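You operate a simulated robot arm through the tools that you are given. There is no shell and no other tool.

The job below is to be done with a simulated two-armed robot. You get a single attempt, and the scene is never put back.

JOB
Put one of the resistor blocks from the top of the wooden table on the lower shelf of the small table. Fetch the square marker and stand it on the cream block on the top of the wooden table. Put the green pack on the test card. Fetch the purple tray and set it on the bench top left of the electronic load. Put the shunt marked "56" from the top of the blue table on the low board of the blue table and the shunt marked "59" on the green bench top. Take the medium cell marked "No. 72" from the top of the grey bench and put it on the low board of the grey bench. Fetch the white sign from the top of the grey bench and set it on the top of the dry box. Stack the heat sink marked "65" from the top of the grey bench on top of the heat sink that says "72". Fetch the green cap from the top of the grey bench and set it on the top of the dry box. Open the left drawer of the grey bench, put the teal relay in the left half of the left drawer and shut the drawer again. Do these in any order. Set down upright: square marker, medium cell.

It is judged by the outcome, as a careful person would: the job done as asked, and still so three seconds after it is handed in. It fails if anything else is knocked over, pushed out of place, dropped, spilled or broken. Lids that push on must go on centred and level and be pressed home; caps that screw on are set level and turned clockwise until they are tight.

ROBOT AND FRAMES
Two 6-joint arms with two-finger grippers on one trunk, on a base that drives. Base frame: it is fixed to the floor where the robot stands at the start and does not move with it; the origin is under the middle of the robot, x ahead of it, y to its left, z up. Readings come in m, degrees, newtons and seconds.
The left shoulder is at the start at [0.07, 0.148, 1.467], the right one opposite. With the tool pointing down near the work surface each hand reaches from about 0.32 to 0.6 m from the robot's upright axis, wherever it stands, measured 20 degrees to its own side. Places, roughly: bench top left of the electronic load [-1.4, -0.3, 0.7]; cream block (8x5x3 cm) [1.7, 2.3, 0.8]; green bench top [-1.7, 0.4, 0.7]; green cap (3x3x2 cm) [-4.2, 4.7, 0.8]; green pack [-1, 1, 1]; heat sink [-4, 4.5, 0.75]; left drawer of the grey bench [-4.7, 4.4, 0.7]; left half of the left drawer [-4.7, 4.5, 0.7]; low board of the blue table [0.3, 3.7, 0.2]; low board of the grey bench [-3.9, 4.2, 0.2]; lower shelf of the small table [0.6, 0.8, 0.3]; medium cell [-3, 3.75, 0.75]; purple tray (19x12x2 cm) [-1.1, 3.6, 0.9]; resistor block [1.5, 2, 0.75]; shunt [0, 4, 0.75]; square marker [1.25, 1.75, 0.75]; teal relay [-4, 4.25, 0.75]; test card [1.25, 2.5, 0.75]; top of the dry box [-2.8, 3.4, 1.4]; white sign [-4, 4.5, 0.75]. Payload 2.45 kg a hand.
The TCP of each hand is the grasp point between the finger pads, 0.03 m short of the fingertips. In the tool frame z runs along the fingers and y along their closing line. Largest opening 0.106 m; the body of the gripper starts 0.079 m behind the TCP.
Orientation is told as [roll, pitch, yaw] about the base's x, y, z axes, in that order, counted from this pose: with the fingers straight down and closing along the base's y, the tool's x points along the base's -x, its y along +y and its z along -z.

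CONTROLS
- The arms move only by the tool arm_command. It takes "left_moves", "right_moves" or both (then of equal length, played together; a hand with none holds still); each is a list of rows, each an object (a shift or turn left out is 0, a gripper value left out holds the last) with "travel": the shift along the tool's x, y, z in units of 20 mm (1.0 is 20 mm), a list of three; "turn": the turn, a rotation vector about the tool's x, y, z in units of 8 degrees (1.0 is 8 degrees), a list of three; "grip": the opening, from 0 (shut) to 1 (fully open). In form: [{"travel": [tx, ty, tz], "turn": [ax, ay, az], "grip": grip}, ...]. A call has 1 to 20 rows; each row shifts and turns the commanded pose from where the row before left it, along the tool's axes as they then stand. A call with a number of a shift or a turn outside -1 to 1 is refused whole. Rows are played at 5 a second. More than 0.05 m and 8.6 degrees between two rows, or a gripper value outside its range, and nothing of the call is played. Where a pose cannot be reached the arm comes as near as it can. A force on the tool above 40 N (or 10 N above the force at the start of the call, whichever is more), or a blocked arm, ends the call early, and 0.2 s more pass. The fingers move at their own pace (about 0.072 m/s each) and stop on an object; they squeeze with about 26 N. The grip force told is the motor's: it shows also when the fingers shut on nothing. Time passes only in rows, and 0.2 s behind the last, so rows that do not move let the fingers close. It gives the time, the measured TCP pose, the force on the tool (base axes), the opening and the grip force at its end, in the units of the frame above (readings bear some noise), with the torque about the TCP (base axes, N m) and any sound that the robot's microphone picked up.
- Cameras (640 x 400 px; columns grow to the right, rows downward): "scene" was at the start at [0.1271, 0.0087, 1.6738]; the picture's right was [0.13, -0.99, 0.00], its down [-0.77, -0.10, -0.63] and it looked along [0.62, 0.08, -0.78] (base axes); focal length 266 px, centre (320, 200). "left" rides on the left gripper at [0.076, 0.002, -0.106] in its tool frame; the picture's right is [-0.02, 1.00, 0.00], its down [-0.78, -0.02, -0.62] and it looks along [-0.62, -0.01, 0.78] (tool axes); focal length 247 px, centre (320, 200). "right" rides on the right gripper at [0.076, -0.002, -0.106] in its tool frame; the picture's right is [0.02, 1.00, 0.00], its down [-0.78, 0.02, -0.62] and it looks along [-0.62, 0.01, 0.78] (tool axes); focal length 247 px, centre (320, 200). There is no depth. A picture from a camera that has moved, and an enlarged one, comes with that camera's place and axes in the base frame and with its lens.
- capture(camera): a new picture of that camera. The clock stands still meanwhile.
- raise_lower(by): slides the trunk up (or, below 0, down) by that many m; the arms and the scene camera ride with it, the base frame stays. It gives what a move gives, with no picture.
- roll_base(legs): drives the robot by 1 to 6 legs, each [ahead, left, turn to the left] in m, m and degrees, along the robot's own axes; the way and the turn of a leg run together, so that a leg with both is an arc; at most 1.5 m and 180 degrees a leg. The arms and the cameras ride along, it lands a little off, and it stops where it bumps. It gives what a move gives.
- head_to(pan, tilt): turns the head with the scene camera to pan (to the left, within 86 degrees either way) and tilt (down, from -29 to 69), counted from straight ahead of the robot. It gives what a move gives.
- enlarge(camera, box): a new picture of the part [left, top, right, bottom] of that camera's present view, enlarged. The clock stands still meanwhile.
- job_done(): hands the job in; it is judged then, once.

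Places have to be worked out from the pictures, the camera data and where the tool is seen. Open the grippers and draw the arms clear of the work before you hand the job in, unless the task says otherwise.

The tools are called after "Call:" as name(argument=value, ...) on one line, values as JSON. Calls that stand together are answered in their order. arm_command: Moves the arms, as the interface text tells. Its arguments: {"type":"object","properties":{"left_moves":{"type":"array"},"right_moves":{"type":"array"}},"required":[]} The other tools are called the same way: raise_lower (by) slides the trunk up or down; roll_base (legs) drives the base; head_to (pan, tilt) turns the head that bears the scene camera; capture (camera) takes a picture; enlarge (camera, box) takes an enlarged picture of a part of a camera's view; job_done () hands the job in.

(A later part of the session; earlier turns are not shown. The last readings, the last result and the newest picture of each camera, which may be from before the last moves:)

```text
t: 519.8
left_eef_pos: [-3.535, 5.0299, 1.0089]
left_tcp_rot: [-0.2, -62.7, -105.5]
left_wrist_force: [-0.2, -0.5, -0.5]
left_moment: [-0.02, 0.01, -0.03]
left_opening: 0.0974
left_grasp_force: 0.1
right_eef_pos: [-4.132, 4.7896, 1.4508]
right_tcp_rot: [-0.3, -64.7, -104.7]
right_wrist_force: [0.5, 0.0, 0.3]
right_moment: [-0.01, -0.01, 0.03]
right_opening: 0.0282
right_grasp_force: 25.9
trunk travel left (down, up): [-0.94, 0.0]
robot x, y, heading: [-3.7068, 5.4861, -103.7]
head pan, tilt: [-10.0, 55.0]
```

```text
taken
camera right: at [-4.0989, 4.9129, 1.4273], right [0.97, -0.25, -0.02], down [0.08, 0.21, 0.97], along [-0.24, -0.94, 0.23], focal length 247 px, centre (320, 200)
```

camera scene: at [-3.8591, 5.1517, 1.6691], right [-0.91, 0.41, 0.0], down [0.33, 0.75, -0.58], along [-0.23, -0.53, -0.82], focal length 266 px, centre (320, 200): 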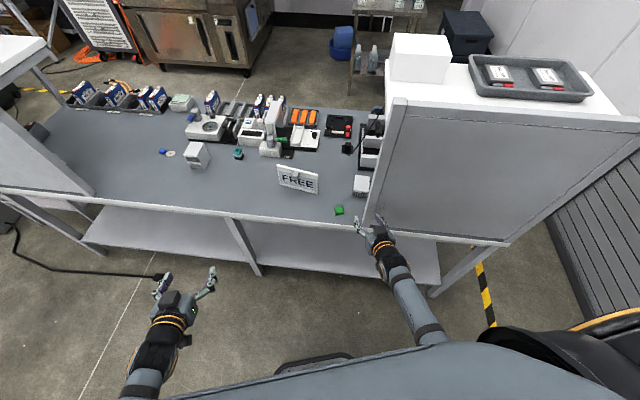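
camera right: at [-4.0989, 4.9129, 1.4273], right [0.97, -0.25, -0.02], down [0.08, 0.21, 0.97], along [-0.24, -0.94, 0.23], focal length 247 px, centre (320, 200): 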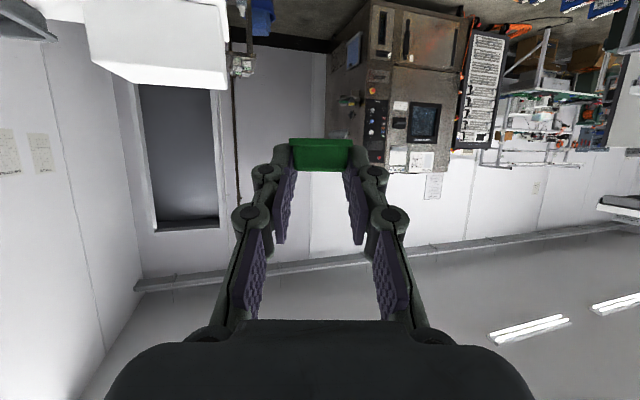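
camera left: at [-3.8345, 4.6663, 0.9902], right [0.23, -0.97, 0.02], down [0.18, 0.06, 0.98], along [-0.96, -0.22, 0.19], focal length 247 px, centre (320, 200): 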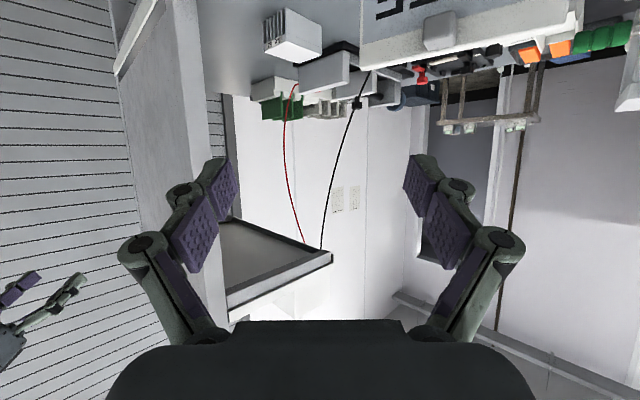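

The cap is safe at z=1.45. I raise it a bit more, turn to −133° and approach the sign so the left hand can take its handle.

Call:
arm_command(left_moves=[{"travel": [0.9, -0.6, 0.43]}, {"travel": [0.9, -0.6, 0.43]}, {"travel": [0.9, -0.6, 0.43]}, {"travel": [0.9, -0.6, 0.43]}, {}], right_moves=[{"travel": [-0.9, 0, -0.43]}, {"travel": [-0.9, 0, -0.43]}, {"travel": [-0.9, 0, -0.43]}, {}, {}])

Call:
roll_base(legs=[[0, 0, -29.3], [0, 0.22, 0], [0.28, 0, 0]])

Call:
head_to(pan=10, tilt=58)

Call:
capture(camera="scene")

Call:
enlarge(camera="scene", box=[230, 130, 350, 230])

```text
t: 521.0
left_eef_pos: [-3.5789, 5.0447, 0.9352]
left_tcp_rot: [-0.4, -62.6, -105.3]
left_wrist_force: [-0.1, -0.6, 0.5]
left_moment: [-0.03, -0.02, -0.03]
left_opening: 0.0975
left_grasp_force: 0.1
left hand out of reach, approached as far as the arm can: row 4
right_eef_pos: [-4.1281, 4.7898, 1.5092]
right_tcp_rot: [-0.1, -64.7, -104.7]
right_wrist_force: [0.1, -0.3, 0.0]
right_moment: [0.02, 0.01, -0.02]
right_opening: 0.0281
right_grasp_force: 26.0
trunk travel left (down, up): [-0.94, 0.0]
robot x, y, heading: [-3.7087, 5.4811, -103.8]
head pan, tilt: [-10.0, 55.0]
```

```text
t: 525.7
left_eef_pos: [-3.8341, 4.6794, 0.936]
left_tcp_rot: [-0.4, -62.6, -134.0]
left_wrist_force: [1.2, 0.3, 0.6]
left_moment: [0.0, 0.0, 0.0]
left_opening: 0.0978
left_grasp_force: 0.1
right_eef_pos: [-4.4388, 4.7225, 1.5107]
right_tcp_rot: [-0.1, -64.8, -133.4]
right_wrist_force: [1.2, -0.3, -0.7]
right_moment: [0.02, 0.01, -0.01]
right_opening: 0.0282
right_grasp_force: 26.0
trunk travel left (down, up): [-0.94, 0.0]
robot x, y, heading: [-3.7337, 5.1244, -132.5]
head pan, tilt: [-10.0, 55.0]
```

```text
t: 526.5
left_eef_pos: [-3.8357, 4.6787, 0.9349]
left_tcp_rot: [-0.4, -62.7, -134.1]
left_wrist_force: [-0.5, 0.2, -1.0]
left_moment: [0.01, -0.01, -0.01]
left_opening: 0.0975
left_grasp_force: 0.0
right_eef_pos: [-4.4422, 4.7207, 1.5088]
right_tcp_rot: [-0.1, -64.7, -133.4]
right_wrist_force: [0.8, 0.4, -0.2]
right_moment: [0.01, 0.02, -0.01]
right_opening: 0.0282
right_grasp_force: 26.2
trunk travel left (down, up): [-0.94, 0.0]
robot x, y, heading: [-3.7318, 5.1265, -132.6]
head pan, tilt: [10.0, 58.0]
```

```text
taken
camera scene: at [-3.8047, 5.0288, 1.665], right [-0.84, 0.54, 0.0], down [0.46, 0.72, -0.53], along [-0.28, -0.45, -0.85], focal length 266 px, centre (320, 200)
```

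scene: 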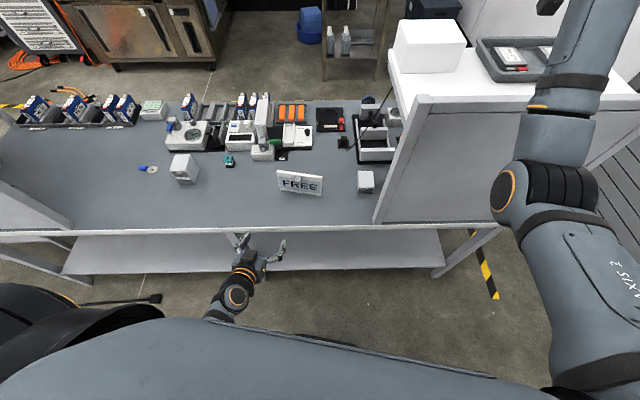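

```text
4.00 times, centred on (290, 180) of scene
camera zoom: at [-3.8047, 5.0288, 1.665], right [-0.84, 0.54, 0.0], down [0.46, 0.72, -0.53], along [-0.28, -0.45, -0.85], focal length 1063 px, centre (440, 280)
```

zoom: 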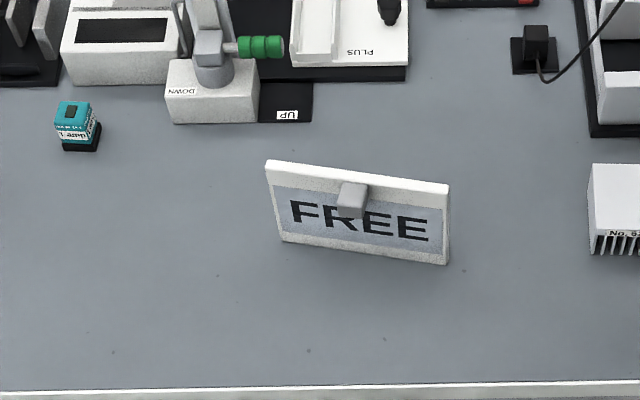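

The sign's front face is centred near (-4.059, 4.486), normal 47.5°, with the grey handle at z≈0.85. I drive 14 cm closer and bring the left fingers in front of the handle.

Call:
roll_base(legs=[[0.14, 0, 0]])

Call:
arm_command(left_moves=[{"travel": [0.6, -0.57, 0.3], "grip": 0.75}, {"travel": [0.6, -0.57, 0.3]}, {"travel": [0.6, -0.57, 0.3]}, {"travel": [0.6, 0, 0.3]}, {"travel": [0.6, 0, 0.3]}, {"travel": [-0.45, 0, 0.89]}, {"travel": [-0.45, 0, 0.89]}, {"travel": [-0.45, 0, 0.89]}, {}])

Call:
head_to(pan=10, tilt=64)

Call:
capture(camera="scene")

Call:
enlarge(camera="scene", box=[230, 130, 350, 230])

```text
t: 527.9
left_eef_pos: [-3.9274, 4.5776, 0.938]
left_tcp_rot: [-0.5, -62.8, -133.8]
left_wrist_force: [-0.2, -0.4, -0.2]
left_moment: [0.01, 0.02, -0.02]
left_opening: 0.0973
left_grasp_force: 0.0
right_eef_pos: [-4.5331, 4.617, 1.5125]
right_tcp_rot: [-0.1, -65.0, -133.3]
right_wrist_force: [0.1, -0.4, 0.1]
right_moment: [0.0, 0.04, -0.01]
right_opening: 0.0283
right_grasp_force: 26.2
trunk travel left (down, up): [-0.94, 0.0]
robot x, y, heading: [-3.8276, 5.0259, -132.3]
head pan, tilt: [10.0, 58.0]
```

```text
t: 529.9
left_eef_pos: [-3.9833, 4.5475, 0.8874]
left_tcp_rot: [-0.5, -62.6, -133.9]
left_wrist_force: [-0.7, -0.3, 0.5]
left_moment: [-0.02, 0.0, -0.03]
left_opening: 0.0797
left_grasp_force: 0.1
left hand out of reach, approached as far as the arm can: row 1, 2, 3
right_eef_pos: [-4.534, 4.6159, 1.5088]
right_tcp_rot: [0.0, -64.7, -133.2]
right_wrist_force: [-0.1, 0.2, -0.3]
right_moment: [0.03, -0.01, 0.05]
right_opening: 0.0281
right_grasp_force: 25.7
trunk travel left (down, up): [-0.94, 0.0]
robot x, y, heading: [-3.8269, 5.0175, -132.2]
head pan, tilt: [10.0, 58.0]
```

```text
t: 530.5
left_eef_pos: [-3.9838, 4.5478, 0.8875]
left_tcp_rot: [-0.4, -62.6, -133.9]
left_wrist_force: [0.6, -0.5, 0.0]
left_moment: [-0.04, -0.02, 0.02]
left_opening: 0.0795
left_grasp_force: 0.0
right_eef_pos: [-4.535, 4.6156, 1.51]
right_tcp_rot: [-0.1, -64.7, -133.2]
right_wrist_force: [0.3, -0.6, -0.6]
right_moment: [-0.03, -0.02, 0.0]
right_opening: 0.028
right_grasp_force: 26.0
trunk travel left (down, up): [-0.94, 0.0]
robot x, y, heading: [-3.8305, 5.0244, -132.0]
head pan, tilt: [10.0, 64.0]
```

```text
taken
camera scene: at [-3.8945, 4.9316, 1.6583], right [-0.85, 0.53, 0.0], down [0.48, 0.76, -0.44], along [-0.23, -0.37, -0.9], focal length 266 px, centre (320, 200)
```

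scene: 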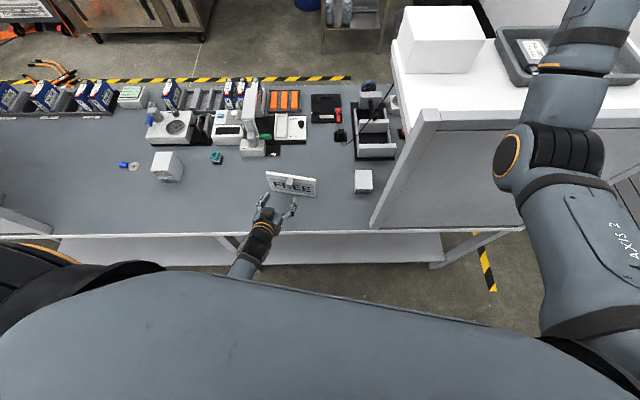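

```text
4.00 times, centred on (290, 180) of scene
camera zoom: at [-3.8945, 4.9316, 1.6583], right [-0.85, 0.53, 0.0], down [0.48, 0.76, -0.44], along [-0.23, -0.37, -0.9], focal length 1063 px, centre (440, 280)
```

zoom: 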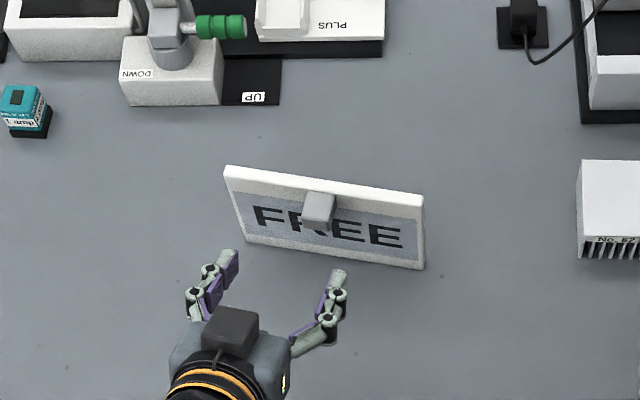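

The hand is about 5.8 cm short and 1 cm to the left of the handle. I advance with corrections and check before closing.

Call:
arm_command(left_moves=[{"travel": [0.27, -0.25, 0.14], "turn": [-0.21, 0, -0.11]}, {"travel": [0.27, -0.25, 0.14]}, {"travel": [-0.46, 0, 0.89]}, {"travel": [-0.46, 0, 0.89]}, {}])

Call:
enlarge(camera="scene", box=[250, 150, 330, 220])

```text
t: 531.8
left_eef_pos: [-3.9884, 4.5418, 0.8661]
left_tcp_rot: [1.3, -58.8, -132.8]
left_wrist_force: [0.5, 0.3, 0.5]
left_moment: [-0.01, -0.02, -0.03]
left_opening: 0.0793
left_grasp_force: 0.0
left hand out of reach, approached as far as the arm can: row 1, 2, 3, 4
right_eef_pos: [-4.5342, 4.6153, 1.5102]
right_tcp_rot: [0.0, -64.7, -133.2]
right_wrist_force: [-0.3, -0.3, 0.3]
right_moment: [-0.01, 0.0, 0.01]
right_opening: 0.028
right_grasp_force: 25.9
trunk travel left (down, up): [-0.94, 0.0]
robot x, y, heading: [-3.8255, 5.0228, -132.3]
head pan, tilt: [10.0, 64.0]
```

```text
5.71 times, centred on (290, 185) of scene
camera zoom: at [-3.8945, 4.9315, 1.6582], right [-0.85, 0.53, 0.0], down [0.48, 0.76, -0.44], along [-0.23, -0.37, -0.9], focal length 1518 px, centre (491, 286)
```

zoom: 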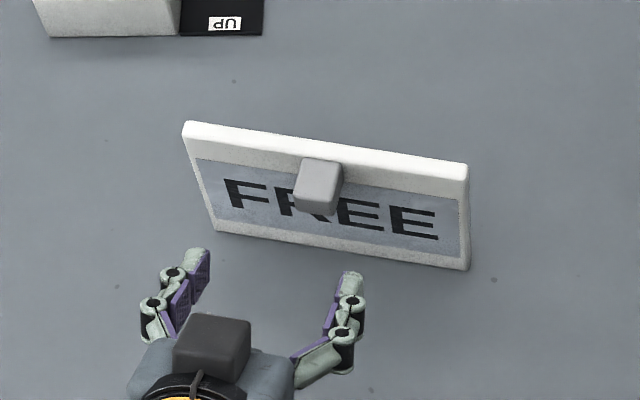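

That pitch is near a wrist singularity here. I reduce the pitch to 45° and approach again.

Call:
arm_command(left_moves=[{"turn": [0.16, 0.86, 0]}, {"turn": [0, 0.86, 0]}, {"travel": [-0.63, -0.15, 0.33]}, {"travel": [-0.63, -0.15, 0.33]}, {"travel": [-0.63, -0.15, 0.33]}, {}])

Call:
enlarge(camera="scene", box=[250, 150, 330, 220])

Call:
capture(camera="left")

```text
t: 533.1
left_eef_pos: [-4.0321, 4.5263, 0.8828]
left_tcp_rot: [-2.5, -48.9, -133.4]
left_wrist_force: [0.4, -0.3, 0.0]
left_moment: [0.04, 0.02, 0.03]
left_opening: 0.0796
left_grasp_force: 0.1
left hand out of reach, approached as far as the arm can: row 1, 2
right_eef_pos: [-4.5348, 4.6151, 1.5098]
right_tcp_rot: [-0.1, -64.7, -133.1]
right_wrist_force: [-0.4, 0.1, -0.2]
right_moment: [0.01, 0.0, 0.0]
right_opening: 0.0281
right_grasp_force: 26.2
trunk travel left (down, up): [-0.94, 0.0]
robot x, y, heading: [-3.826, 5.0213, -132.3]
head pan, tilt: [10.0, 64.0]
```

```text
5.71 times, centred on (290, 185) of scene
camera zoom: at [-3.8944, 4.9316, 1.6582], right [-0.85, 0.53, 0.0], down [0.48, 0.76, -0.44], along [-0.23, -0.37, -0.9], focal length 1518 px, centre (491, 286)
```

zoom: 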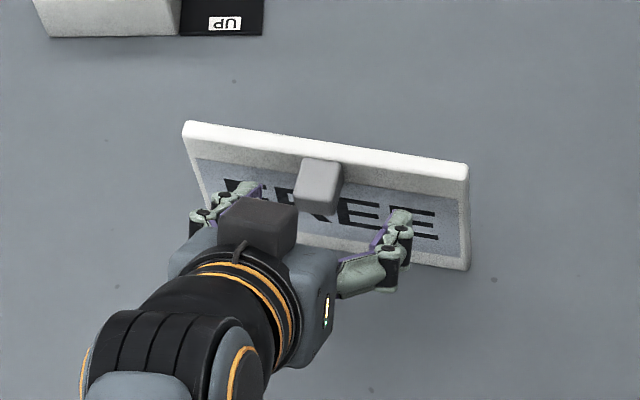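

```text
taken
camera left: at [-3.9389, 4.6153, 0.896], right [0.69, -0.72, -0.01], down [-0.02, -0.04, 1.0], along [-0.72, -0.69, -0.05], focal length 247 px, centre (320, 200)
```

left: 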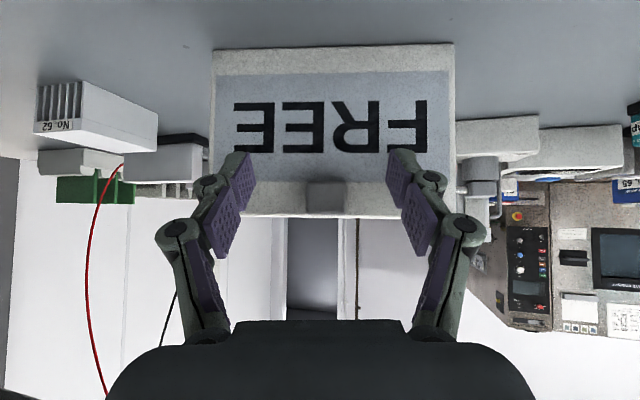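

The wrist camera now shows the handle between the fingers, slightly higher and 1.5 cm deeper. I raise 2 cm, advance 1.5 cm, and close.

Call:
arm_command(left_moves=[{"travel": [-0.83, 0, -0.72], "turn": [-0.3, 0, 0]}, {"travel": [-0.25, 0, 0.28]}, {"travel": [-0.25, 0, 0.28]}, {}])

Call:
capture(camera="left")

```text
t: 534.1
left_eef_pos: [-4.0418, 4.5147, 0.9046]
left_tcp_rot: [-0.2, -49.0, -133.4]
left_wrist_force: [-0.3, 0.3, -0.1]
left_moment: [0.01, -0.04, 0.03]
left_opening: 0.0797
left_grasp_force: 0.1
right_eef_pos: [-4.5352, 4.6157, 1.5099]
right_tcp_rot: [-0.1, -64.8, -133.4]
right_wrist_force: [-0.5, -0.3, -0.5]
right_moment: [-0.02, -0.01, 0.0]
right_opening: 0.0282
right_grasp_force: 25.6
trunk travel left (down, up): [-0.94, 0.0]
robot x, y, heading: [-3.8309, 5.0231, -132.3]
head pan, tilt: [10.0, 64.0]
```

```text
taken
camera left: at [-3.9518, 4.6077, 0.9176], right [0.72, -0.7, 0.01], down [-0.04, -0.02, 1.0], along [-0.7, -0.71, -0.05], focal length 247 px, centre (320, 200)
```

left: 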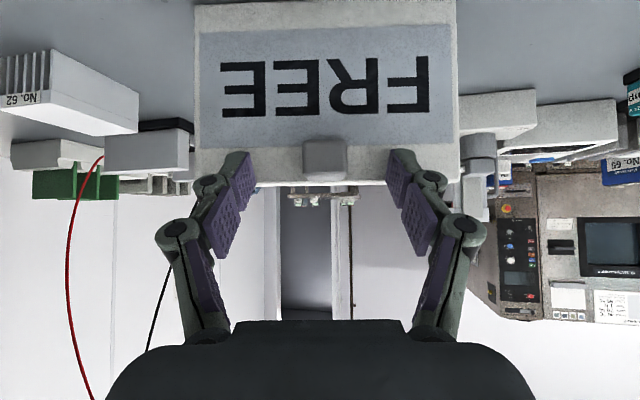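

The fingertips are level with the handle and just short of the board. I close.

Call:
arm_command(left_moves=[{"grip": 0.4}, {"grip": 0.25}, {"grip": 0.1}, {"grip": 0.1}, {}])

Call:
capture(camera="left")

```text
t: 535.4
left_eef_pos: [-4.0414, 4.5145, 0.9036]
left_tcp_rot: [-0.1, -49.0, -133.4]
left_wrist_force: [-0.7, -0.4, 0.9]
left_moment: [0.01, 0.11, 0.03]
left_opening: 0.0235
left_grasp_force: 26.2
right_eef_pos: [-4.5357, 4.6163, 1.5104]
right_tcp_rot: [0.0, -64.7, -133.2]
right_wrist_force: [-0.5, 0.5, 0.1]
right_moment: [-0.02, 0.0, -0.01]
right_opening: 0.028
right_grasp_force: 26.2
trunk travel left (down, up): [-0.94, 0.0]
robot x, y, heading: [-3.8286, 5.0197, -132.5]
head pan, tilt: [10.0, 64.0]
```

```text
taken
camera left: at [-3.9517, 4.6074, 0.9174], right [0.72, -0.7, 0.01], down [-0.04, -0.02, 1.0], along [-0.7, -0.71, -0.05], focal length 247 px, centre (320, 200)
```

left: 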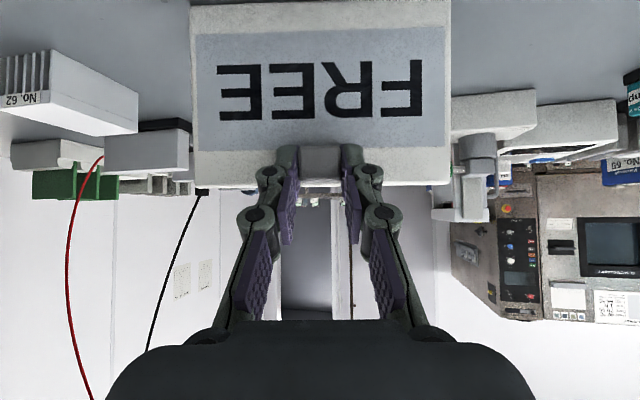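

The handle is gripped (23.5 mm). I lift the sign 8 cm and check that it hangs upright.

Call:
arm_command(left_moves=[{"travel": [-0.38, 0, -0.33]}, {"travel": [-0.75, 0, -0.66]}, {"travel": [-0.75, 0, -0.66]}, {"travel": [-0.75, 0, -0.66]}, {}])

Call:
roll_base(legs=[[-0.4, 0, 0]])

Call:
capture(camera="left")

Call:
capture(camera="scene")

```text
t: 536.5
left_eef_pos: [-4.0445, 4.5151, 0.9745]
left_tcp_rot: [-0.3, -48.9, -133.4]
left_wrist_force: [0.9, 0.1, 0.0]
left_moment: [0.06, 0.0, -0.01]
left_opening: 0.0234
left_grasp_force: 26.1
right_eef_pos: [-4.5344, 4.616, 1.5097]
right_tcp_rot: [-0.1, -64.8, -133.2]
right_wrist_force: [0.3, -0.2, -0.2]
right_moment: [0.02, 0.02, 0.01]
right_opening: 0.0282
right_grasp_force: 25.6
trunk travel left (down, up): [-0.94, 0.0]
robot x, y, heading: [-3.8312, 5.0201, -132.5]
head pan, tilt: [10.0, 64.0]
```

```text
t: 539.0
left_eef_pos: [-3.782, 4.8059, 0.9738]
left_tcp_rot: [-0.2, -49.0, -133.7]
left_wrist_force: [0.6, 0.7, -1.3]
left_moment: [0.01, -0.05, 0.01]
left_opening: 0.0235
left_grasp_force: 25.8
right_eef_pos: [-4.2744, 4.9096, 1.5077]
right_tcp_rot: [-0.1, -64.5, -133.7]
right_wrist_force: [-1.5, -0.3, 0.2]
right_moment: [0.05, 0.0, -0.04]
right_opening: 0.0281
right_grasp_force: 25.5
trunk travel left (down, up): [-0.94, 0.0]
robot x, y, heading: [-3.565, 5.3092, -132.6]
head pan, tilt: [10.0, 64.0]
```

```text
taken
camera left: at [-3.6911, 4.8977, 0.9859], right [0.71, -0.7, 0.01], down [-0.04, -0.02, 1.0], along [-0.7, -0.71, -0.05], focal length 247 px, centre (320, 200)
```

left: 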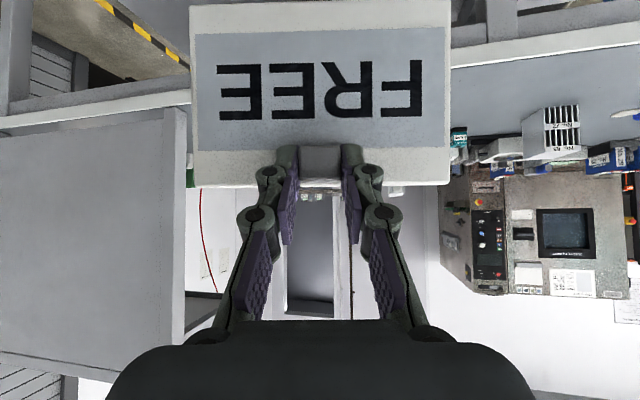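

```text
taken
camera scene: at [-3.6312, 5.2199, 1.658], right [-0.84, 0.54, 0.0], down [0.49, 0.76, -0.44], along [-0.24, -0.37, -0.9], focal length 266 px, centre (320, 200)
```

scene: 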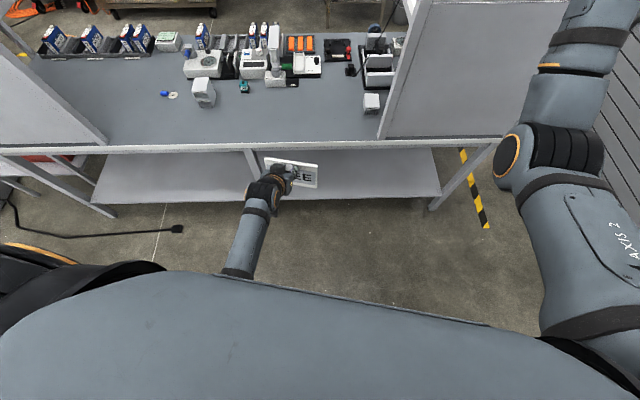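

Both sign and cap are held. I turn square, keep away from the panel, and drive east to the north side of the dry box.

Call:
roll_base(legs=[[0, 0, 11.4], [-0.15, 0, 0], [0, 1.3, 0], [0, 0.35, 0]])

Call:
head_to(pan=0, tilt=25)

Call:
capture(camera="scene")

```text
t: 549.1
left_eef_pos: [-2.1947, 4.044, 0.9741]
left_tcp_rot: [-0.1, -49.1, -122.4]
left_wrist_force: [0.6, 1.4, -1.8]
left_moment: [0.03, -0.01, 0.04]
left_opening: 0.0237
left_grasp_force: 25.7
right_eef_pos: [-2.6966, 4.0485, 1.5076]
right_tcp_rot: [0.2, -64.8, -122.4]
right_wrist_force: [-0.5, -0.3, -0.1]
right_moment: [-0.02, -0.02, 0.05]
right_opening: 0.0281
right_grasp_force: 25.8
trunk travel left (down, up): [-0.94, 0.0]
robot x, y, heading: [-2.0807, 4.5809, -121.3]
head pan, tilt: [10.0, 64.0]
```

```text
t: 550.2
left_eef_pos: [-2.192, 4.0432, 0.9729]
left_tcp_rot: [-0.2, -48.9, -122.2]
left_wrist_force: [0.5, 0.7, -1.0]
left_moment: [0.04, -0.07, 0.03]
left_opening: 0.0237
left_grasp_force: 26.0
right_eef_pos: [-2.6958, 4.0463, 1.5097]
right_tcp_rot: [-0.1, -64.7, -122.2]
right_wrist_force: [0.1, 0.1, -0.6]
right_moment: [0.01, -0.02, 0.01]
right_opening: 0.0284
right_grasp_force: 25.9
trunk travel left (down, up): [-0.94, 0.0]
robot x, y, heading: [-2.0803, 4.5821, -121.3]
head pan, tilt: [0.0, 25.0]
```

```text
taken
camera scene: at [-2.152, 4.4582, 1.7127], right [-0.86, 0.52, 0.0], down [0.22, 0.36, -0.91], along [-0.47, -0.77, -0.42], focal length 266 px, centre (320, 200)
```

scene: 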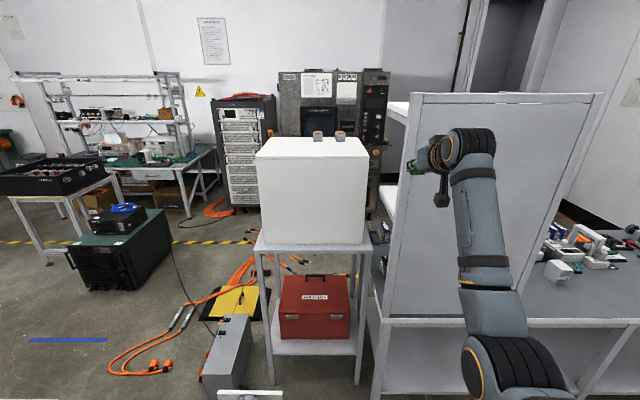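

The dry box top spans about a 0.46×0.37 m area at z≈1.41 with two small blocks at its back edge. I position so the right hand (cap) comes over its right half.

Call:
roll_base(legs=[[0, 0.18, 0], [0.4, 0, 0]])

Call:
head_to(pan=-10, tilt=35)

Call:
capture(camera="scene")

Call:
enlarge(camera="scene", box=[180, 80, 420, 230])

```text
t: 553.8
left_eef_pos: [-2.241, 3.6118, 0.9744]
left_tcp_rot: [-0.3, -48.9, -122.3]
left_wrist_force: [-0.2, -0.2, -1.3]
left_moment: [0.07, -0.03, -0.01]
left_opening: 0.0234
left_grasp_force: 26.2
right_eef_pos: [-2.7421, 3.6177, 1.511]
right_tcp_rot: [0.0, -64.8, -122.2]
right_wrist_force: [0.2, -1.1, 0.1]
right_moment: [-0.02, 0.03, 0.01]
right_opening: 0.0283
right_grasp_force: 26.3
trunk travel left (down, up): [-0.94, 0.0]
robot x, y, heading: [-2.1283, 4.1468, -121.2]
head pan, tilt: [0.0, 25.0]
```

```text
t: 554.5
left_eef_pos: [-2.2419, 3.6098, 0.9731]
left_tcp_rot: [-0.4, -48.8, -122.3]
left_wrist_force: [0.5, 0.1, -1.6]
left_moment: [0.03, -0.03, -0.04]
left_opening: 0.0236
left_grasp_force: 26.3
right_eef_pos: [-2.7435, 3.6156, 1.5094]
right_tcp_rot: [-0.1, -64.7, -122.2]
right_wrist_force: [-0.2, -0.1, 0.1]
right_moment: [-0.05, 0.0, 0.02]
right_opening: 0.0281
right_grasp_force: 26.3
trunk travel left (down, up): [-0.94, 0.0]
robot x, y, heading: [-2.1277, 4.1513, -121.3]
head pan, tilt: [-10.0, 35.0]
```

```text
taken
camera scene: at [-2.2115, 4.0383, 1.697], right [-0.75, 0.66, 0.0], down [0.38, 0.43, -0.82], along [-0.54, -0.62, -0.57], focal length 266 px, centre (320, 200)
```

scene: 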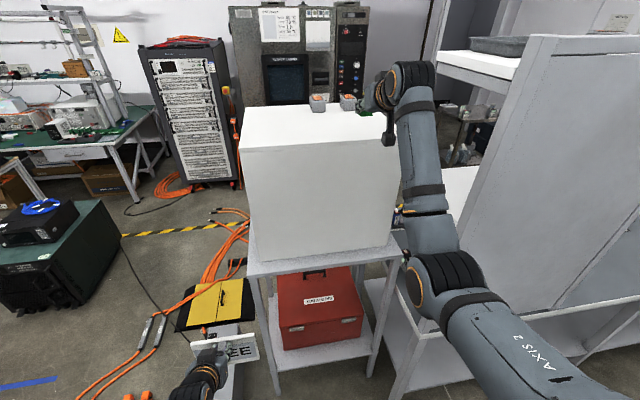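

```text
2.67 times, centred on (300, 155) of scene
camera zoom: at [-2.2115, 4.0383, 1.697], right [-0.75, 0.66, 0.0], down [0.38, 0.43, -0.82], along [-0.54, -0.62, -0.57], focal length 709 px, centre (373, 320)
```

zoom: 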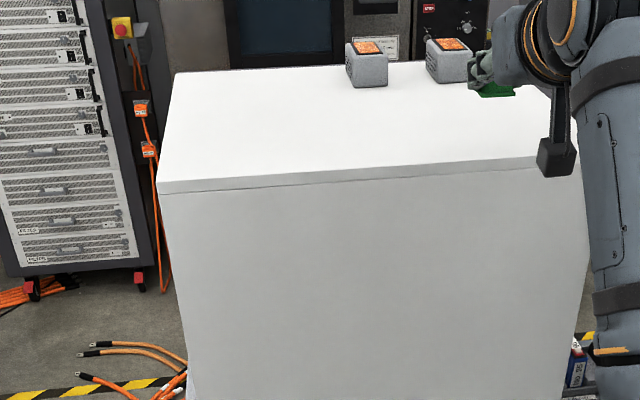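

The cap hangs just in front of the box's top right area. I drive 10 cm ahead so it is 9 cm inside the edge, then lower it until contact.

Call:
roll_base(legs=[[0.1, 0, 0]])

Call:
enlarge(camera="scene", box=[260, 80, 420, 180])

Call:
arm_command(right_moves=[{"travel": [0.9, 0, 0.43]}, {"travel": [0.45, 0, 0.21]}, {"travel": [0.27, 0, 0.13]}, {"travel": [0.18, 0, 0.085]}, {"travel": [0.18, 0, 0.085]}, {"travel": [0.18, 0, 0.085]}, {"travel": [0.13, 0, 0.06]}, {"travel": [0.13, 0, 0.06]}, {"travel": [0.13, 0, 0.06]}, {"travel": [0.13, 0, 0.06]}, {"travel": [0.13, 0, 0.06]}, {}])

Call:
enlarge(camera="scene", box=[260, 80, 420, 180])

```text
t: 555.6
left_eef_pos: [-2.2897, 3.5288, 0.9765]
left_tcp_rot: [-0.4, -49.2, -122.1]
left_wrist_force: [0.3, 0.9, -1.2]
left_moment: [0.01, -0.03, 0.0]
left_opening: 0.0236
left_grasp_force: 26.0
right_eef_pos: [-2.7913, 3.5322, 1.5137]
right_tcp_rot: [-0.1, -65.0, -122.1]
right_wrist_force: [0.1, 0.6, 0.4]
right_moment: [-0.02, 0.01, 0.01]
right_opening: 0.028
right_grasp_force: 25.9
trunk travel left (down, up): [-0.94, 0.0]
robot x, y, heading: [-2.1817, 4.065, -121.1]
head pan, tilt: [-10.0, 35.0]
```

```text
4.00 times, centred on (340, 130) of scene
camera zoom: at [-2.2591, 3.9589, 1.6977], right [-0.75, 0.66, 0.0], down [0.38, 0.43, -0.82], along [-0.54, -0.62, -0.57], focal length 1063 px, centre (240, 480)
```

zoom: 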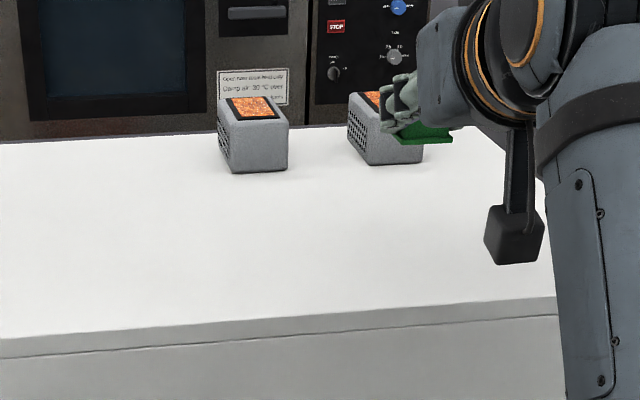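

```text
t: 558.2
left_eef_pos: [-2.2931, 3.5239, 0.9731]
left_tcp_rot: [-0.2, -48.9, -122.3]
left_wrist_force: [-0.5, 0.9, -1.5]
left_moment: [0.04, -0.01, -0.01]
left_opening: 0.0236
left_grasp_force: 25.8
right_eef_pos: [-2.7945, 3.5265, 1.4472]
right_tcp_rot: [-0.1, -64.7, -122.1]
right_wrist_force: [-0.2, 1.1, 0.1]
right_moment: [0.02, -0.02, -0.01]
right_opening: 0.0282
right_grasp_force: 25.8
trunk travel left (down, up): [-0.94, 0.0]
robot x, y, heading: [-2.1779, 4.0617, -121.2]
head pan, tilt: [-10.0, 35.0]
```

```text
4.00 times, centred on (340, 130) of scene
camera zoom: at [-2.2631, 3.9524, 1.697], right [-0.75, 0.66, 0.0], down [0.38, 0.43, -0.82], along [-0.54, -0.62, -0.57], focal length 1063 px, centre (240, 480)
```

zoom: 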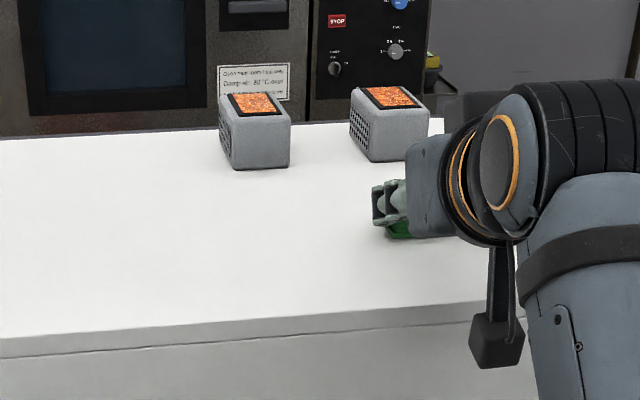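

No contact yet at z=1.447. I continue in small steps.

Call:
arm_command(right_moves=[{"travel": [0.13, 0, 0.06]}, {"travel": [0.13, 0, 0.06]}, {"travel": [0.13, 0, 0.06]}, {"travel": [0.13, 0, 0.06]}, {"travel": [0.13, 0, 0.06]}, {"travel": [0.13, 0, 0.06]}, {"travel": [0.13, 0, 0.06]}, {"travel": [0.13, 0, 0.06]}, {"travel": [0.13, 0, 0.06]}, {}])

Call:
enlarge(camera="scene", box=[260, 80, 420, 180])

```text
t: 559.6
left_eef_pos: [-2.2903, 3.5266, 0.9736]
left_tcp_rot: [-0.3, -49.0, -122.1]
left_wrist_force: [0.1, 0.0, -1.2]
left_moment: [0.05, -0.01, 0.0]
left_opening: 0.0237
left_grasp_force: 25.2
right_eef_pos: [-2.7922, 3.5289, 1.4419]
right_tcp_rot: [-0.3, -66.3, -122.0]
right_wrist_force: [3.1, 1.6, 6.2]
right_moment: [-0.02, -0.06, 0.02]
right_opening: 0.0281
right_grasp_force: 25.7
trunk travel left (down, up): [-0.94, 0.0]
robot x, y, heading: [-2.1799, 4.0643, -121.1]
head pan, tilt: [-10.0, 35.0]
stopped in row 6 (right hand): the force on the tool passed its limit at 42 N (the readings are from after the stop); the commanded pose is now the measured one
```

```text
4.00 times, centred on (340, 130) of scene
camera zoom: at [-2.261, 3.9545, 1.6966], right [-0.75, 0.66, 0.0], down [0.38, 0.43, -0.82], along [-0.54, -0.62, -0.57], focal length 1063 px, centre (240, 480)
```

zoom: 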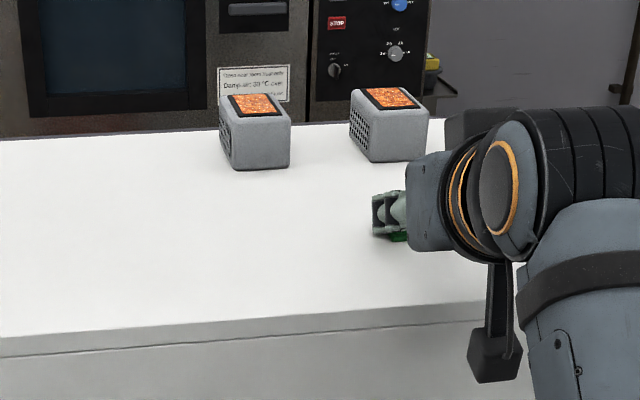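

The cap touches the dry box top. I open and withdraw the hand upward and back.

Call:
arm_command(right_moves=[{"grip": 0.4}, {"grip": 0.55}, {"grip": 0.55}, {"travel": [-0.45, 0, -0.2]}, {"travel": [-0.9, 0, -0.43]}, {"travel": [-0.9, 0, -0.43]}, {"travel": [-0.9, 0, -0.43]}, {}])

Call:
enlarge(camera="scene", box=[260, 80, 420, 180])

```text
t: 561.4
left_eef_pos: [-2.2924, 3.525, 0.9737]
left_tcp_rot: [-0.2, -49.0, -122.2]
left_wrist_force: [0.1, -0.5, -1.6]
left_moment: [0.01, -0.04, 0.05]
left_opening: 0.0237
left_grasp_force: 25.9
right_eef_pos: [-2.794, 3.5289, 1.5115]
right_tcp_rot: [-0.1, -65.8, -122.0]
right_wrist_force: [-0.1, -0.1, 0.0]
right_moment: [0.01, 0.01, -0.01]
right_opening: 0.0583
right_grasp_force: 0.1
trunk travel left (down, up): [-0.94, 0.0]
robot x, y, heading: [-2.1825, 4.0645, -121.2]
head pan, tilt: [-10.0, 35.0]
```

```text
4.00 times, centred on (340, 130) of scene
camera zoom: at [-2.2633, 3.9522, 1.697], right [-0.75, 0.66, 0.0], down [0.38, 0.43, -0.82], along [-0.54, -0.62, -0.57], focal length 1063 px, centre (240, 480)
```

zoom: 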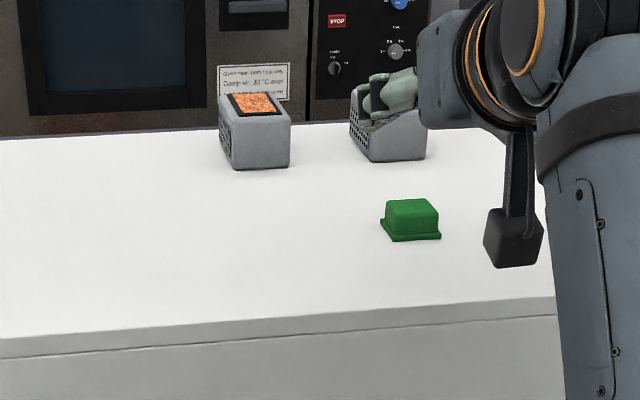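

The cap stands on the dry box. Next the sign: I back off, then raise the left hand with the sign while bringing the right hand down and back.

Call:
roll_base(legs=[[-0.32, 0, 0]])

Call:
arm_command(left_moves=[{"travel": [-0.65, 0, 0.75]}, {"travel": [-0.65, 0, 0.75]}, {"travel": [-0.65, 0, 0.75]}, {"travel": [-0.65, 0, 0.75]}, {"travel": [-0.65, 0, 0.75]}, {"travel": [-0.65, 0, 0.75]}, {"travel": [-0.82, 0, -0.58]}, {"travel": [-0.82, 0, -0.58]}, {"travel": [-0.82, 0, -0.58]}, {"travel": [-0.82, 0, -0.58]}, {"travel": [-0.82, 0, -0.58]}, {"travel": [-0.82, 0, -0.58]}, {"travel": [-0.82, 0, -0.58]}, {"travel": [-0.82, 0, -0.58]}, {"travel": [-0.82, 0, -0.58]}, {"travel": [-0.82, 0, -0.58]}, {"travel": [-0.82, 0, -0.58]}, {"travel": [-0.82, 0, -0.58]}], right_moves=[{"travel": [0.97, 0, 0]}, {"travel": [0.97, 0, 0]}, {"travel": [0.97, 0, 0]}, {"travel": [0.97, 0, 0]}, {"travel": [0.97, 0, 0]}, {"travel": [0.97, 0, 0]}, {"travel": [0.97, 0, 0]}, {"travel": [0.97, 0, 0]}, {"travel": [0.97, 0, 0]}, {"travel": [0.97, 0, 0]}, {"turn": [0, 1, 0]}, {"turn": [0, 1, 0]}, {"turn": [0, 1, 0]}, {"turn": [0, 1, 0]}, {"turn": [0, 1, 0]}, {"turn": [0, 1, 0]}, {"turn": [0, 1, 0]}, {"turn": [0, 1, 0]}])

Call:
arm_command(left_moves=[{"travel": [-0.82, 0, -0.58]}, {"travel": [-0.82, 0, -0.58]}, {"travel": [-0.82, 0, -0.58]}, {"travel": [-0.82, 0, -0.58]}, {"travel": [-0.82, 0, -0.58]}, {"travel": [-0.82, 0, -0.58]}, {"travel": [-0.82, 0, -0.58]}, {"travel": [-0.82, 0, -0.58]}, {"travel": [-0.82, 0, -0.58]}, {"travel": [-0.82, 0, -0.58]}, {"travel": [-0.82, 0, -0.58]}, {"travel": [-0.82, 0, -0.58]}, {"travel": [-0.82, 0, -0.58]}, {"travel": [-0.82, 0, -0.58]}, {"travel": [-0.82, 0, -0.58]}, {"travel": [-0.82, 0, -0.58]}, {"travel": [-0.82, 0, -0.58]}, {"travel": [-0.82, 0, -0.58]}], right_moves=[{"travel": [0.7, 0, 0.9]}, {"travel": [0.7, 0, 0.9]}, {"travel": [0.7, 0, 0.9]}, {"travel": [0.7, 0, 0.9]}, {"travel": [0.7, 0, 0.9]}, {"travel": [0.7, 0, 0.9]}, {"travel": [0.7, 0, 0.9]}, {"travel": [0.7, 0, 0.9]}, {"travel": [0.7, 0, 0.9]}, {"travel": [0.7, 0, 0.9]}, {"travel": [0.7, 0, 0.9]}, {"travel": [0.7, 0, 0.9]}, {"travel": [0.7, 0, 0.9]}, {}, {}, {}, {}, {}])

Call:
capture(camera="left")

```text
t: 563.6
left_eef_pos: [-2.1279, 3.8015, 0.9729]
left_tcp_rot: [-0.3, -48.9, -122.4]
left_wrist_force: [0.5, -0.5, -1.1]
left_moment: [0.06, -0.01, 0.01]
left_opening: 0.0237
left_grasp_force: 25.9
right_eef_pos: [-2.6287, 3.8078, 1.5084]
right_tcp_rot: [-0.3, -65.8, -122.5]
right_wrist_force: [0.5, -0.6, -0.5]
right_moment: [0.02, 0.02, -0.03]
right_opening: 0.0582
right_grasp_force: 0.1
trunk travel left (down, up): [-0.94, 0.0]
robot x, y, heading: [-2.013, 4.3428, -121.4]
head pan, tilt: [-10.0, 35.0]
```

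```text
t: 567.4
left_eef_pos: [-2.2029, 3.6826, 1.2117]
left_tcp_rot: [-0.3, -48.9, -122.6]
left_wrist_force: [-0.3, -1.0, -0.7]
left_moment: [0.06, -0.04, -0.01]
left_opening: 0.0236
left_grasp_force: 25.6
right_eef_pos: [-2.5864, 3.8758, 1.334]
right_tcp_rot: [-0.1, -2.8, -122.5]
right_wrist_force: [-0.3, 0.2, -0.5]
right_moment: [-0.01, 0.01, -0.02]
right_opening: 0.0582
right_grasp_force: 0.0
trunk travel left (down, up): [-0.94, 0.0]
robot x, y, heading: [-2.0096, 4.3391, -121.5]
head pan, tilt: [-10.0, 35.0]
```

```text
t: 571.2
left_eef_pos: [-2.2223, 3.6492, 1.5717]
left_tcp_rot: [-0.4, -48.8, -122.5]
left_wrist_force: [0.0, 0.0, -0.6]
left_moment: [0.05, 0.02, -0.03]
left_opening: 0.0233
left_grasp_force: 26.3
right_eef_pos: [-2.5023, 4.0084, 1.0852]
right_tcp_rot: [-0.2, -1.9, -122.5]
right_wrist_force: [-0.6, 0.4, -0.1]
right_moment: [0.0, 0.04, -0.03]
right_opening: 0.0581
right_grasp_force: 0.1
right hand out of reach, approached as far as the arm can: row 3, 4, 5, 7
trunk travel left (down, up): [-0.94, 0.0]
robot x, y, heading: [-2.0126, 4.3415, -121.4]
head pan, tilt: [-10.0, 35.0]
```

```text
taken
camera left: at [-2.1512, 3.7577, 1.5848], right [0.83, -0.55, 0.01], down [-0.04, -0.03, 1.0], along [-0.55, -0.83, -0.05], focal length 247 px, centre (320, 200)
```

left: 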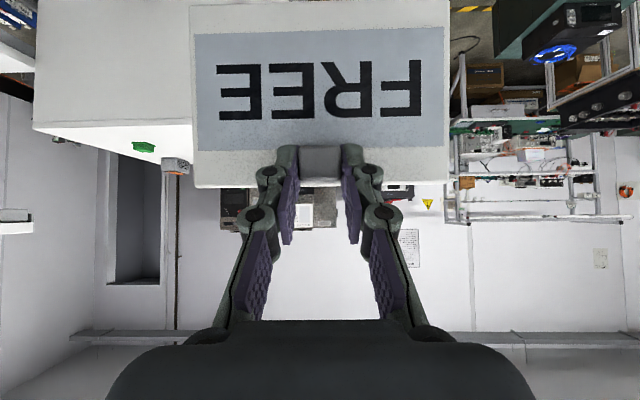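

The sign is above box-top level now. I tuck the right hand inboard, then drive so the sign comes over the left part of the dry box.

Call:
arm_command(right_moves=[{"travel": [0.6, 0.75, 0.5]}, {"travel": [0.6, 0.75, 0.5]}, {"travel": [0.6, 0.75, 0.5]}, {"travel": [0.6, 0.75, 0.5]}, {"travel": [0.6, 0.75, 0.5]}, {"travel": [0.6, 0.75, 0.5]}, {}])

Call:
roll_base(legs=[[0, -0.19, 0], [0.25, 0, 0]])

Call:
head_to(pan=10, tilt=30)

Call:
capture(camera="scene")

```text
t: 572.8
left_eef_pos: [-2.2234, 3.6503, 1.5712]
left_tcp_rot: [-0.2, -48.9, -122.6]
left_wrist_force: [1.5, -0.3, -1.6]
left_moment: [0.01, -0.06, -0.01]
left_opening: 0.0233
left_grasp_force: 26.5
right_eef_pos: [-2.3996, 4.0209, 1.0248]
right_tcp_rot: [-1.3, -2.4, -122.7]
right_wrist_force: [-0.6, 1.0, 0.3]
right_moment: [0.0, 0.0, 0.01]
right_opening: 0.0584
right_grasp_force: 0.0
trunk travel left (down, up): [-0.94, 0.0]
robot x, y, heading: [-2.0128, 4.3408, -121.3]
head pan, tilt: [-10.0, 35.0]
```

```text
t: 575.7
left_eef_pos: [-2.5062, 3.5475, 1.5752]
left_tcp_rot: [-0.4, -49.1, -122.5]
left_wrist_force: [0.1, 0.0, -0.6]
left_moment: [0.04, -0.03, -0.05]
left_opening: 0.0237
left_grasp_force: 26.4
right_eef_pos: [-2.6827, 3.9223, 1.0226]
right_tcp_rot: [-1.3, -2.0, -122.6]
right_wrist_force: [0.8, -1.0, -0.4]
right_moment: [-0.01, 0.02, 0.01]
right_opening: 0.0584
right_grasp_force: 0.0
trunk travel left (down, up): [-0.94, 0.0]
robot x, y, heading: [-2.2995, 4.2331, -121.4]
head pan, tilt: [-10.0, 35.0]
```

```text
t: 576.5
left_eef_pos: [-2.5105, 3.5427, 1.5704]
left_tcp_rot: [-0.3, -49.0, -122.6]
left_wrist_force: [0.0, -0.7, -2.1]
left_moment: [0.07, -0.05, 0.01]
left_opening: 0.0234
left_grasp_force: 25.8
right_eef_pos: [-2.6857, 3.9193, 1.0195]
right_tcp_rot: [-1.3, -1.8, -122.7]
right_wrist_force: [-0.4, 0.9, -0.2]
right_moment: [0.0, 0.0, 0.0]
right_opening: 0.058
right_grasp_force: 0.1
trunk travel left (down, up): [-0.94, 0.0]
robot x, y, heading: [-2.2986, 4.2396, -121.6]
head pan, tilt: [10.0, 30.0]
```

```text
taken
camera scene: at [-2.3586, 4.1057, 1.7046], right [-0.93, 0.37, 0.0], down [0.18, 0.47, -0.87], along [-0.32, -0.81, -0.5], focal length 266 px, centre (320, 200)
```

scene: 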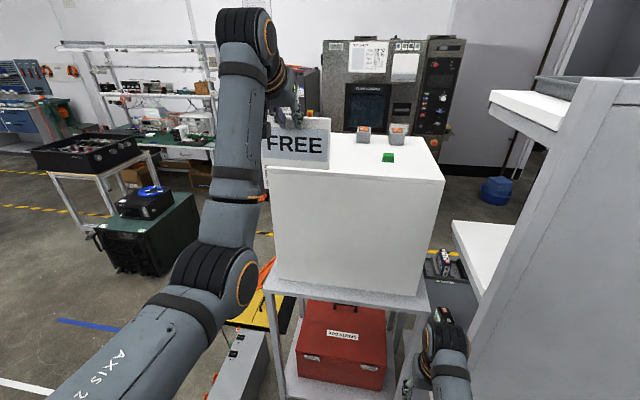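

The sign is just in front of the box top. I shift 3 cm west and 12.5 cm ahead, then lower it to contact.

Call:
roll_base(legs=[[0, -0.03, 0], [0.125, 0, 0]])

Call:
arm_command(left_moves=[{"travel": [0.38, 0, 0.33]}, {"travel": [0.19, 0, 0.165]}, {"travel": [0.15, 0, 0.13]}, {"travel": [0.11, 0, 0.1]}, {"travel": [0.11, 0, 0.1]}, {"travel": [0.11, 0, 0.1]}, {"travel": [0.11, 0, 0.1]}, {"travel": [0.11, 0, 0.1]}, {"travel": [0.11, 0, 0.1]}, {"travel": [0.11, 0, 0.1]}, {"travel": [0.11, 0, 0.1]}, {"travel": [0.11, 0, 0.1]}, {}])

Call:
capture(camera="scene")

Call:
enlarge(camera="scene", box=[200, 90, 420, 220])

```text
t: 578.2
left_eef_pos: [-2.5977, 3.4589, 1.5748]
left_tcp_rot: [-0.3, -49.1, -122.5]
left_wrist_force: [-0.4, 1.2, -1.7]
left_moment: [0.04, 0.01, 0.04]
left_opening: 0.0233
left_grasp_force: 26.1
right_eef_pos: [-2.7741, 3.8329, 1.0228]
right_tcp_rot: [-1.3, -1.9, -122.7]
right_wrist_force: [-0.1, -0.5, -0.4]
right_moment: [-0.05, 0.02, -0.03]
right_opening: 0.0582
right_grasp_force: 0.2
trunk travel left (down, up): [-0.94, 0.0]
robot x, y, heading: [-2.3899, 4.1479, -121.4]
head pan, tilt: [10.0, 30.0]
```

```text
t: 581.0
left_eef_pos: [-2.5985, 3.4605, 1.532]
left_tcp_rot: [-0.2, -49.3, -122.6]
left_wrist_force: [2.4, 1.1, 24.0]
left_moment: [-0.5, 0.31, 0.06]
left_opening: 0.0234
left_grasp_force: 25.8
right_eef_pos: [-2.7742, 3.8344, 1.0239]
right_tcp_rot: [-1.2, -2.0, -122.6]
right_wrist_force: [0.3, 1.1, -1.4]
right_moment: [0.01, 0.01, 0.03]
right_opening: 0.0583
right_grasp_force: 0.1
trunk travel left (down, up): [-0.94, 0.0]
robot x, y, heading: [-2.3871, 4.1446, -121.4]
head pan, tilt: [10.0, 30.0]
```

```text
taken
camera scene: at [-2.4447, 4.0245, 1.7055], right [-0.93, 0.37, 0.0], down [0.18, 0.46, -0.87], along [-0.32, -0.81, -0.5], focal length 266 px, centre (320, 200)
```

scene: 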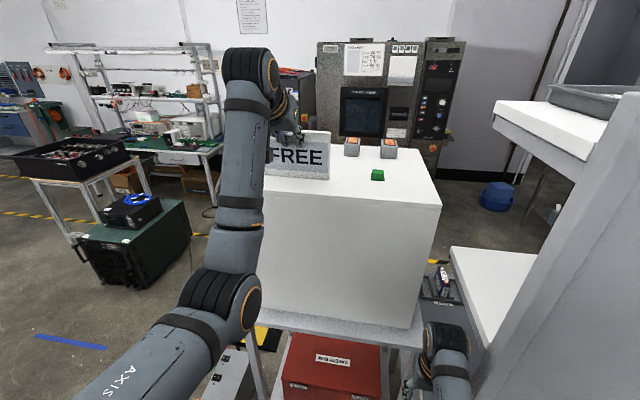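

```text
2.91 times, centred on (310, 155) of scene
camera zoom: at [-2.4447, 4.0245, 1.7055], right [-0.93, 0.37, 0.0], down [0.18, 0.46, -0.87], along [-0.32, -0.81, -0.5], focal length 773 px, centre (349, 331)
```

zoom: 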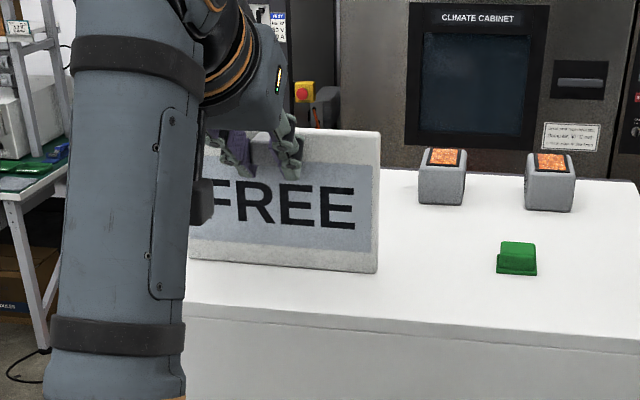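

The sign stands on the box (24 N contact). I ease off 1.5 mm, open, and pull the hand straight back.

Call:
arm_command(left_moves=[{"travel": [-0.06, 0, -0.05]}, {"grip": 0.4}, {"grip": 0.6}, {"grip": 0.6}, {"travel": [0.33, 0, -0.38]}, {"travel": [0.65, 0, -0.75]}, {"travel": [0.65, 0, -0.75]}, {"travel": [0.65, 0, -0.75]}, {}])

Call:
capture(camera="left")

Call:
enlarge(camera="scene", box=[200, 90, 420, 220])

```text
t: 583.0
left_eef_pos: [-2.5621, 3.5139, 1.5268]
left_tcp_rot: [-0.2, -49.2, -122.5]
left_wrist_force: [0.0, 0.6, -0.1]
left_moment: [-0.01, -0.03, -0.03]
left_opening: 0.0637
left_grasp_force: 0.0
right_eef_pos: [-2.7757, 3.8306, 1.021]
right_tcp_rot: [-1.4, -1.9, -122.7]
right_wrist_force: [0.2, 0.1, -0.1]
right_moment: [-0.01, 0.01, 0.0]
right_opening: 0.0583
right_grasp_force: 0.1
trunk travel left (down, up): [-0.94, 0.0]
robot x, y, heading: [-2.3891, 4.146, -121.3]
head pan, tilt: [10.0, 30.0]
```

```text
taken
camera left: at [-2.4916, 3.6214, 1.5395], right [0.83, -0.55, 0.01], down [-0.03, -0.03, 1.0], along [-0.55, -0.83, -0.04], focal length 247 px, centre (320, 200)
```

left: 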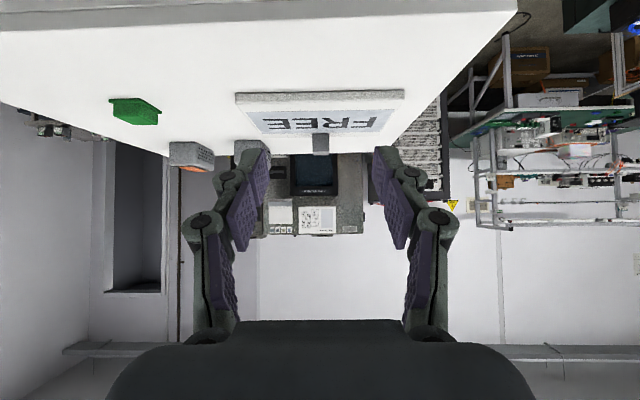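

```text
2.91 times, centred on (310, 155) of scene
camera zoom: at [-2.4477, 4.0175, 1.7048], right [-0.93, 0.37, 0.0], down [0.18, 0.47, -0.87], along [-0.32, -0.81, -0.5], focal length 773 px, centre (349, 331)
```

zoom: 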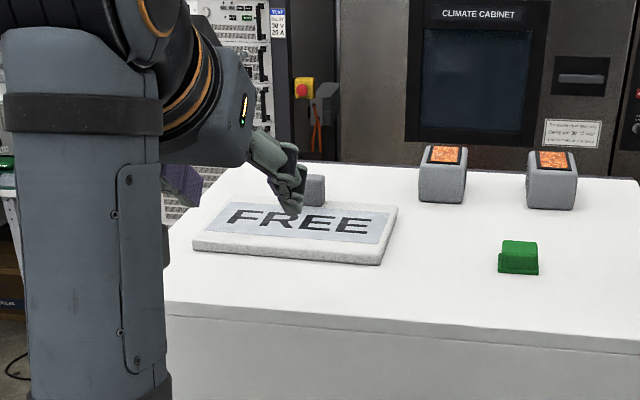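

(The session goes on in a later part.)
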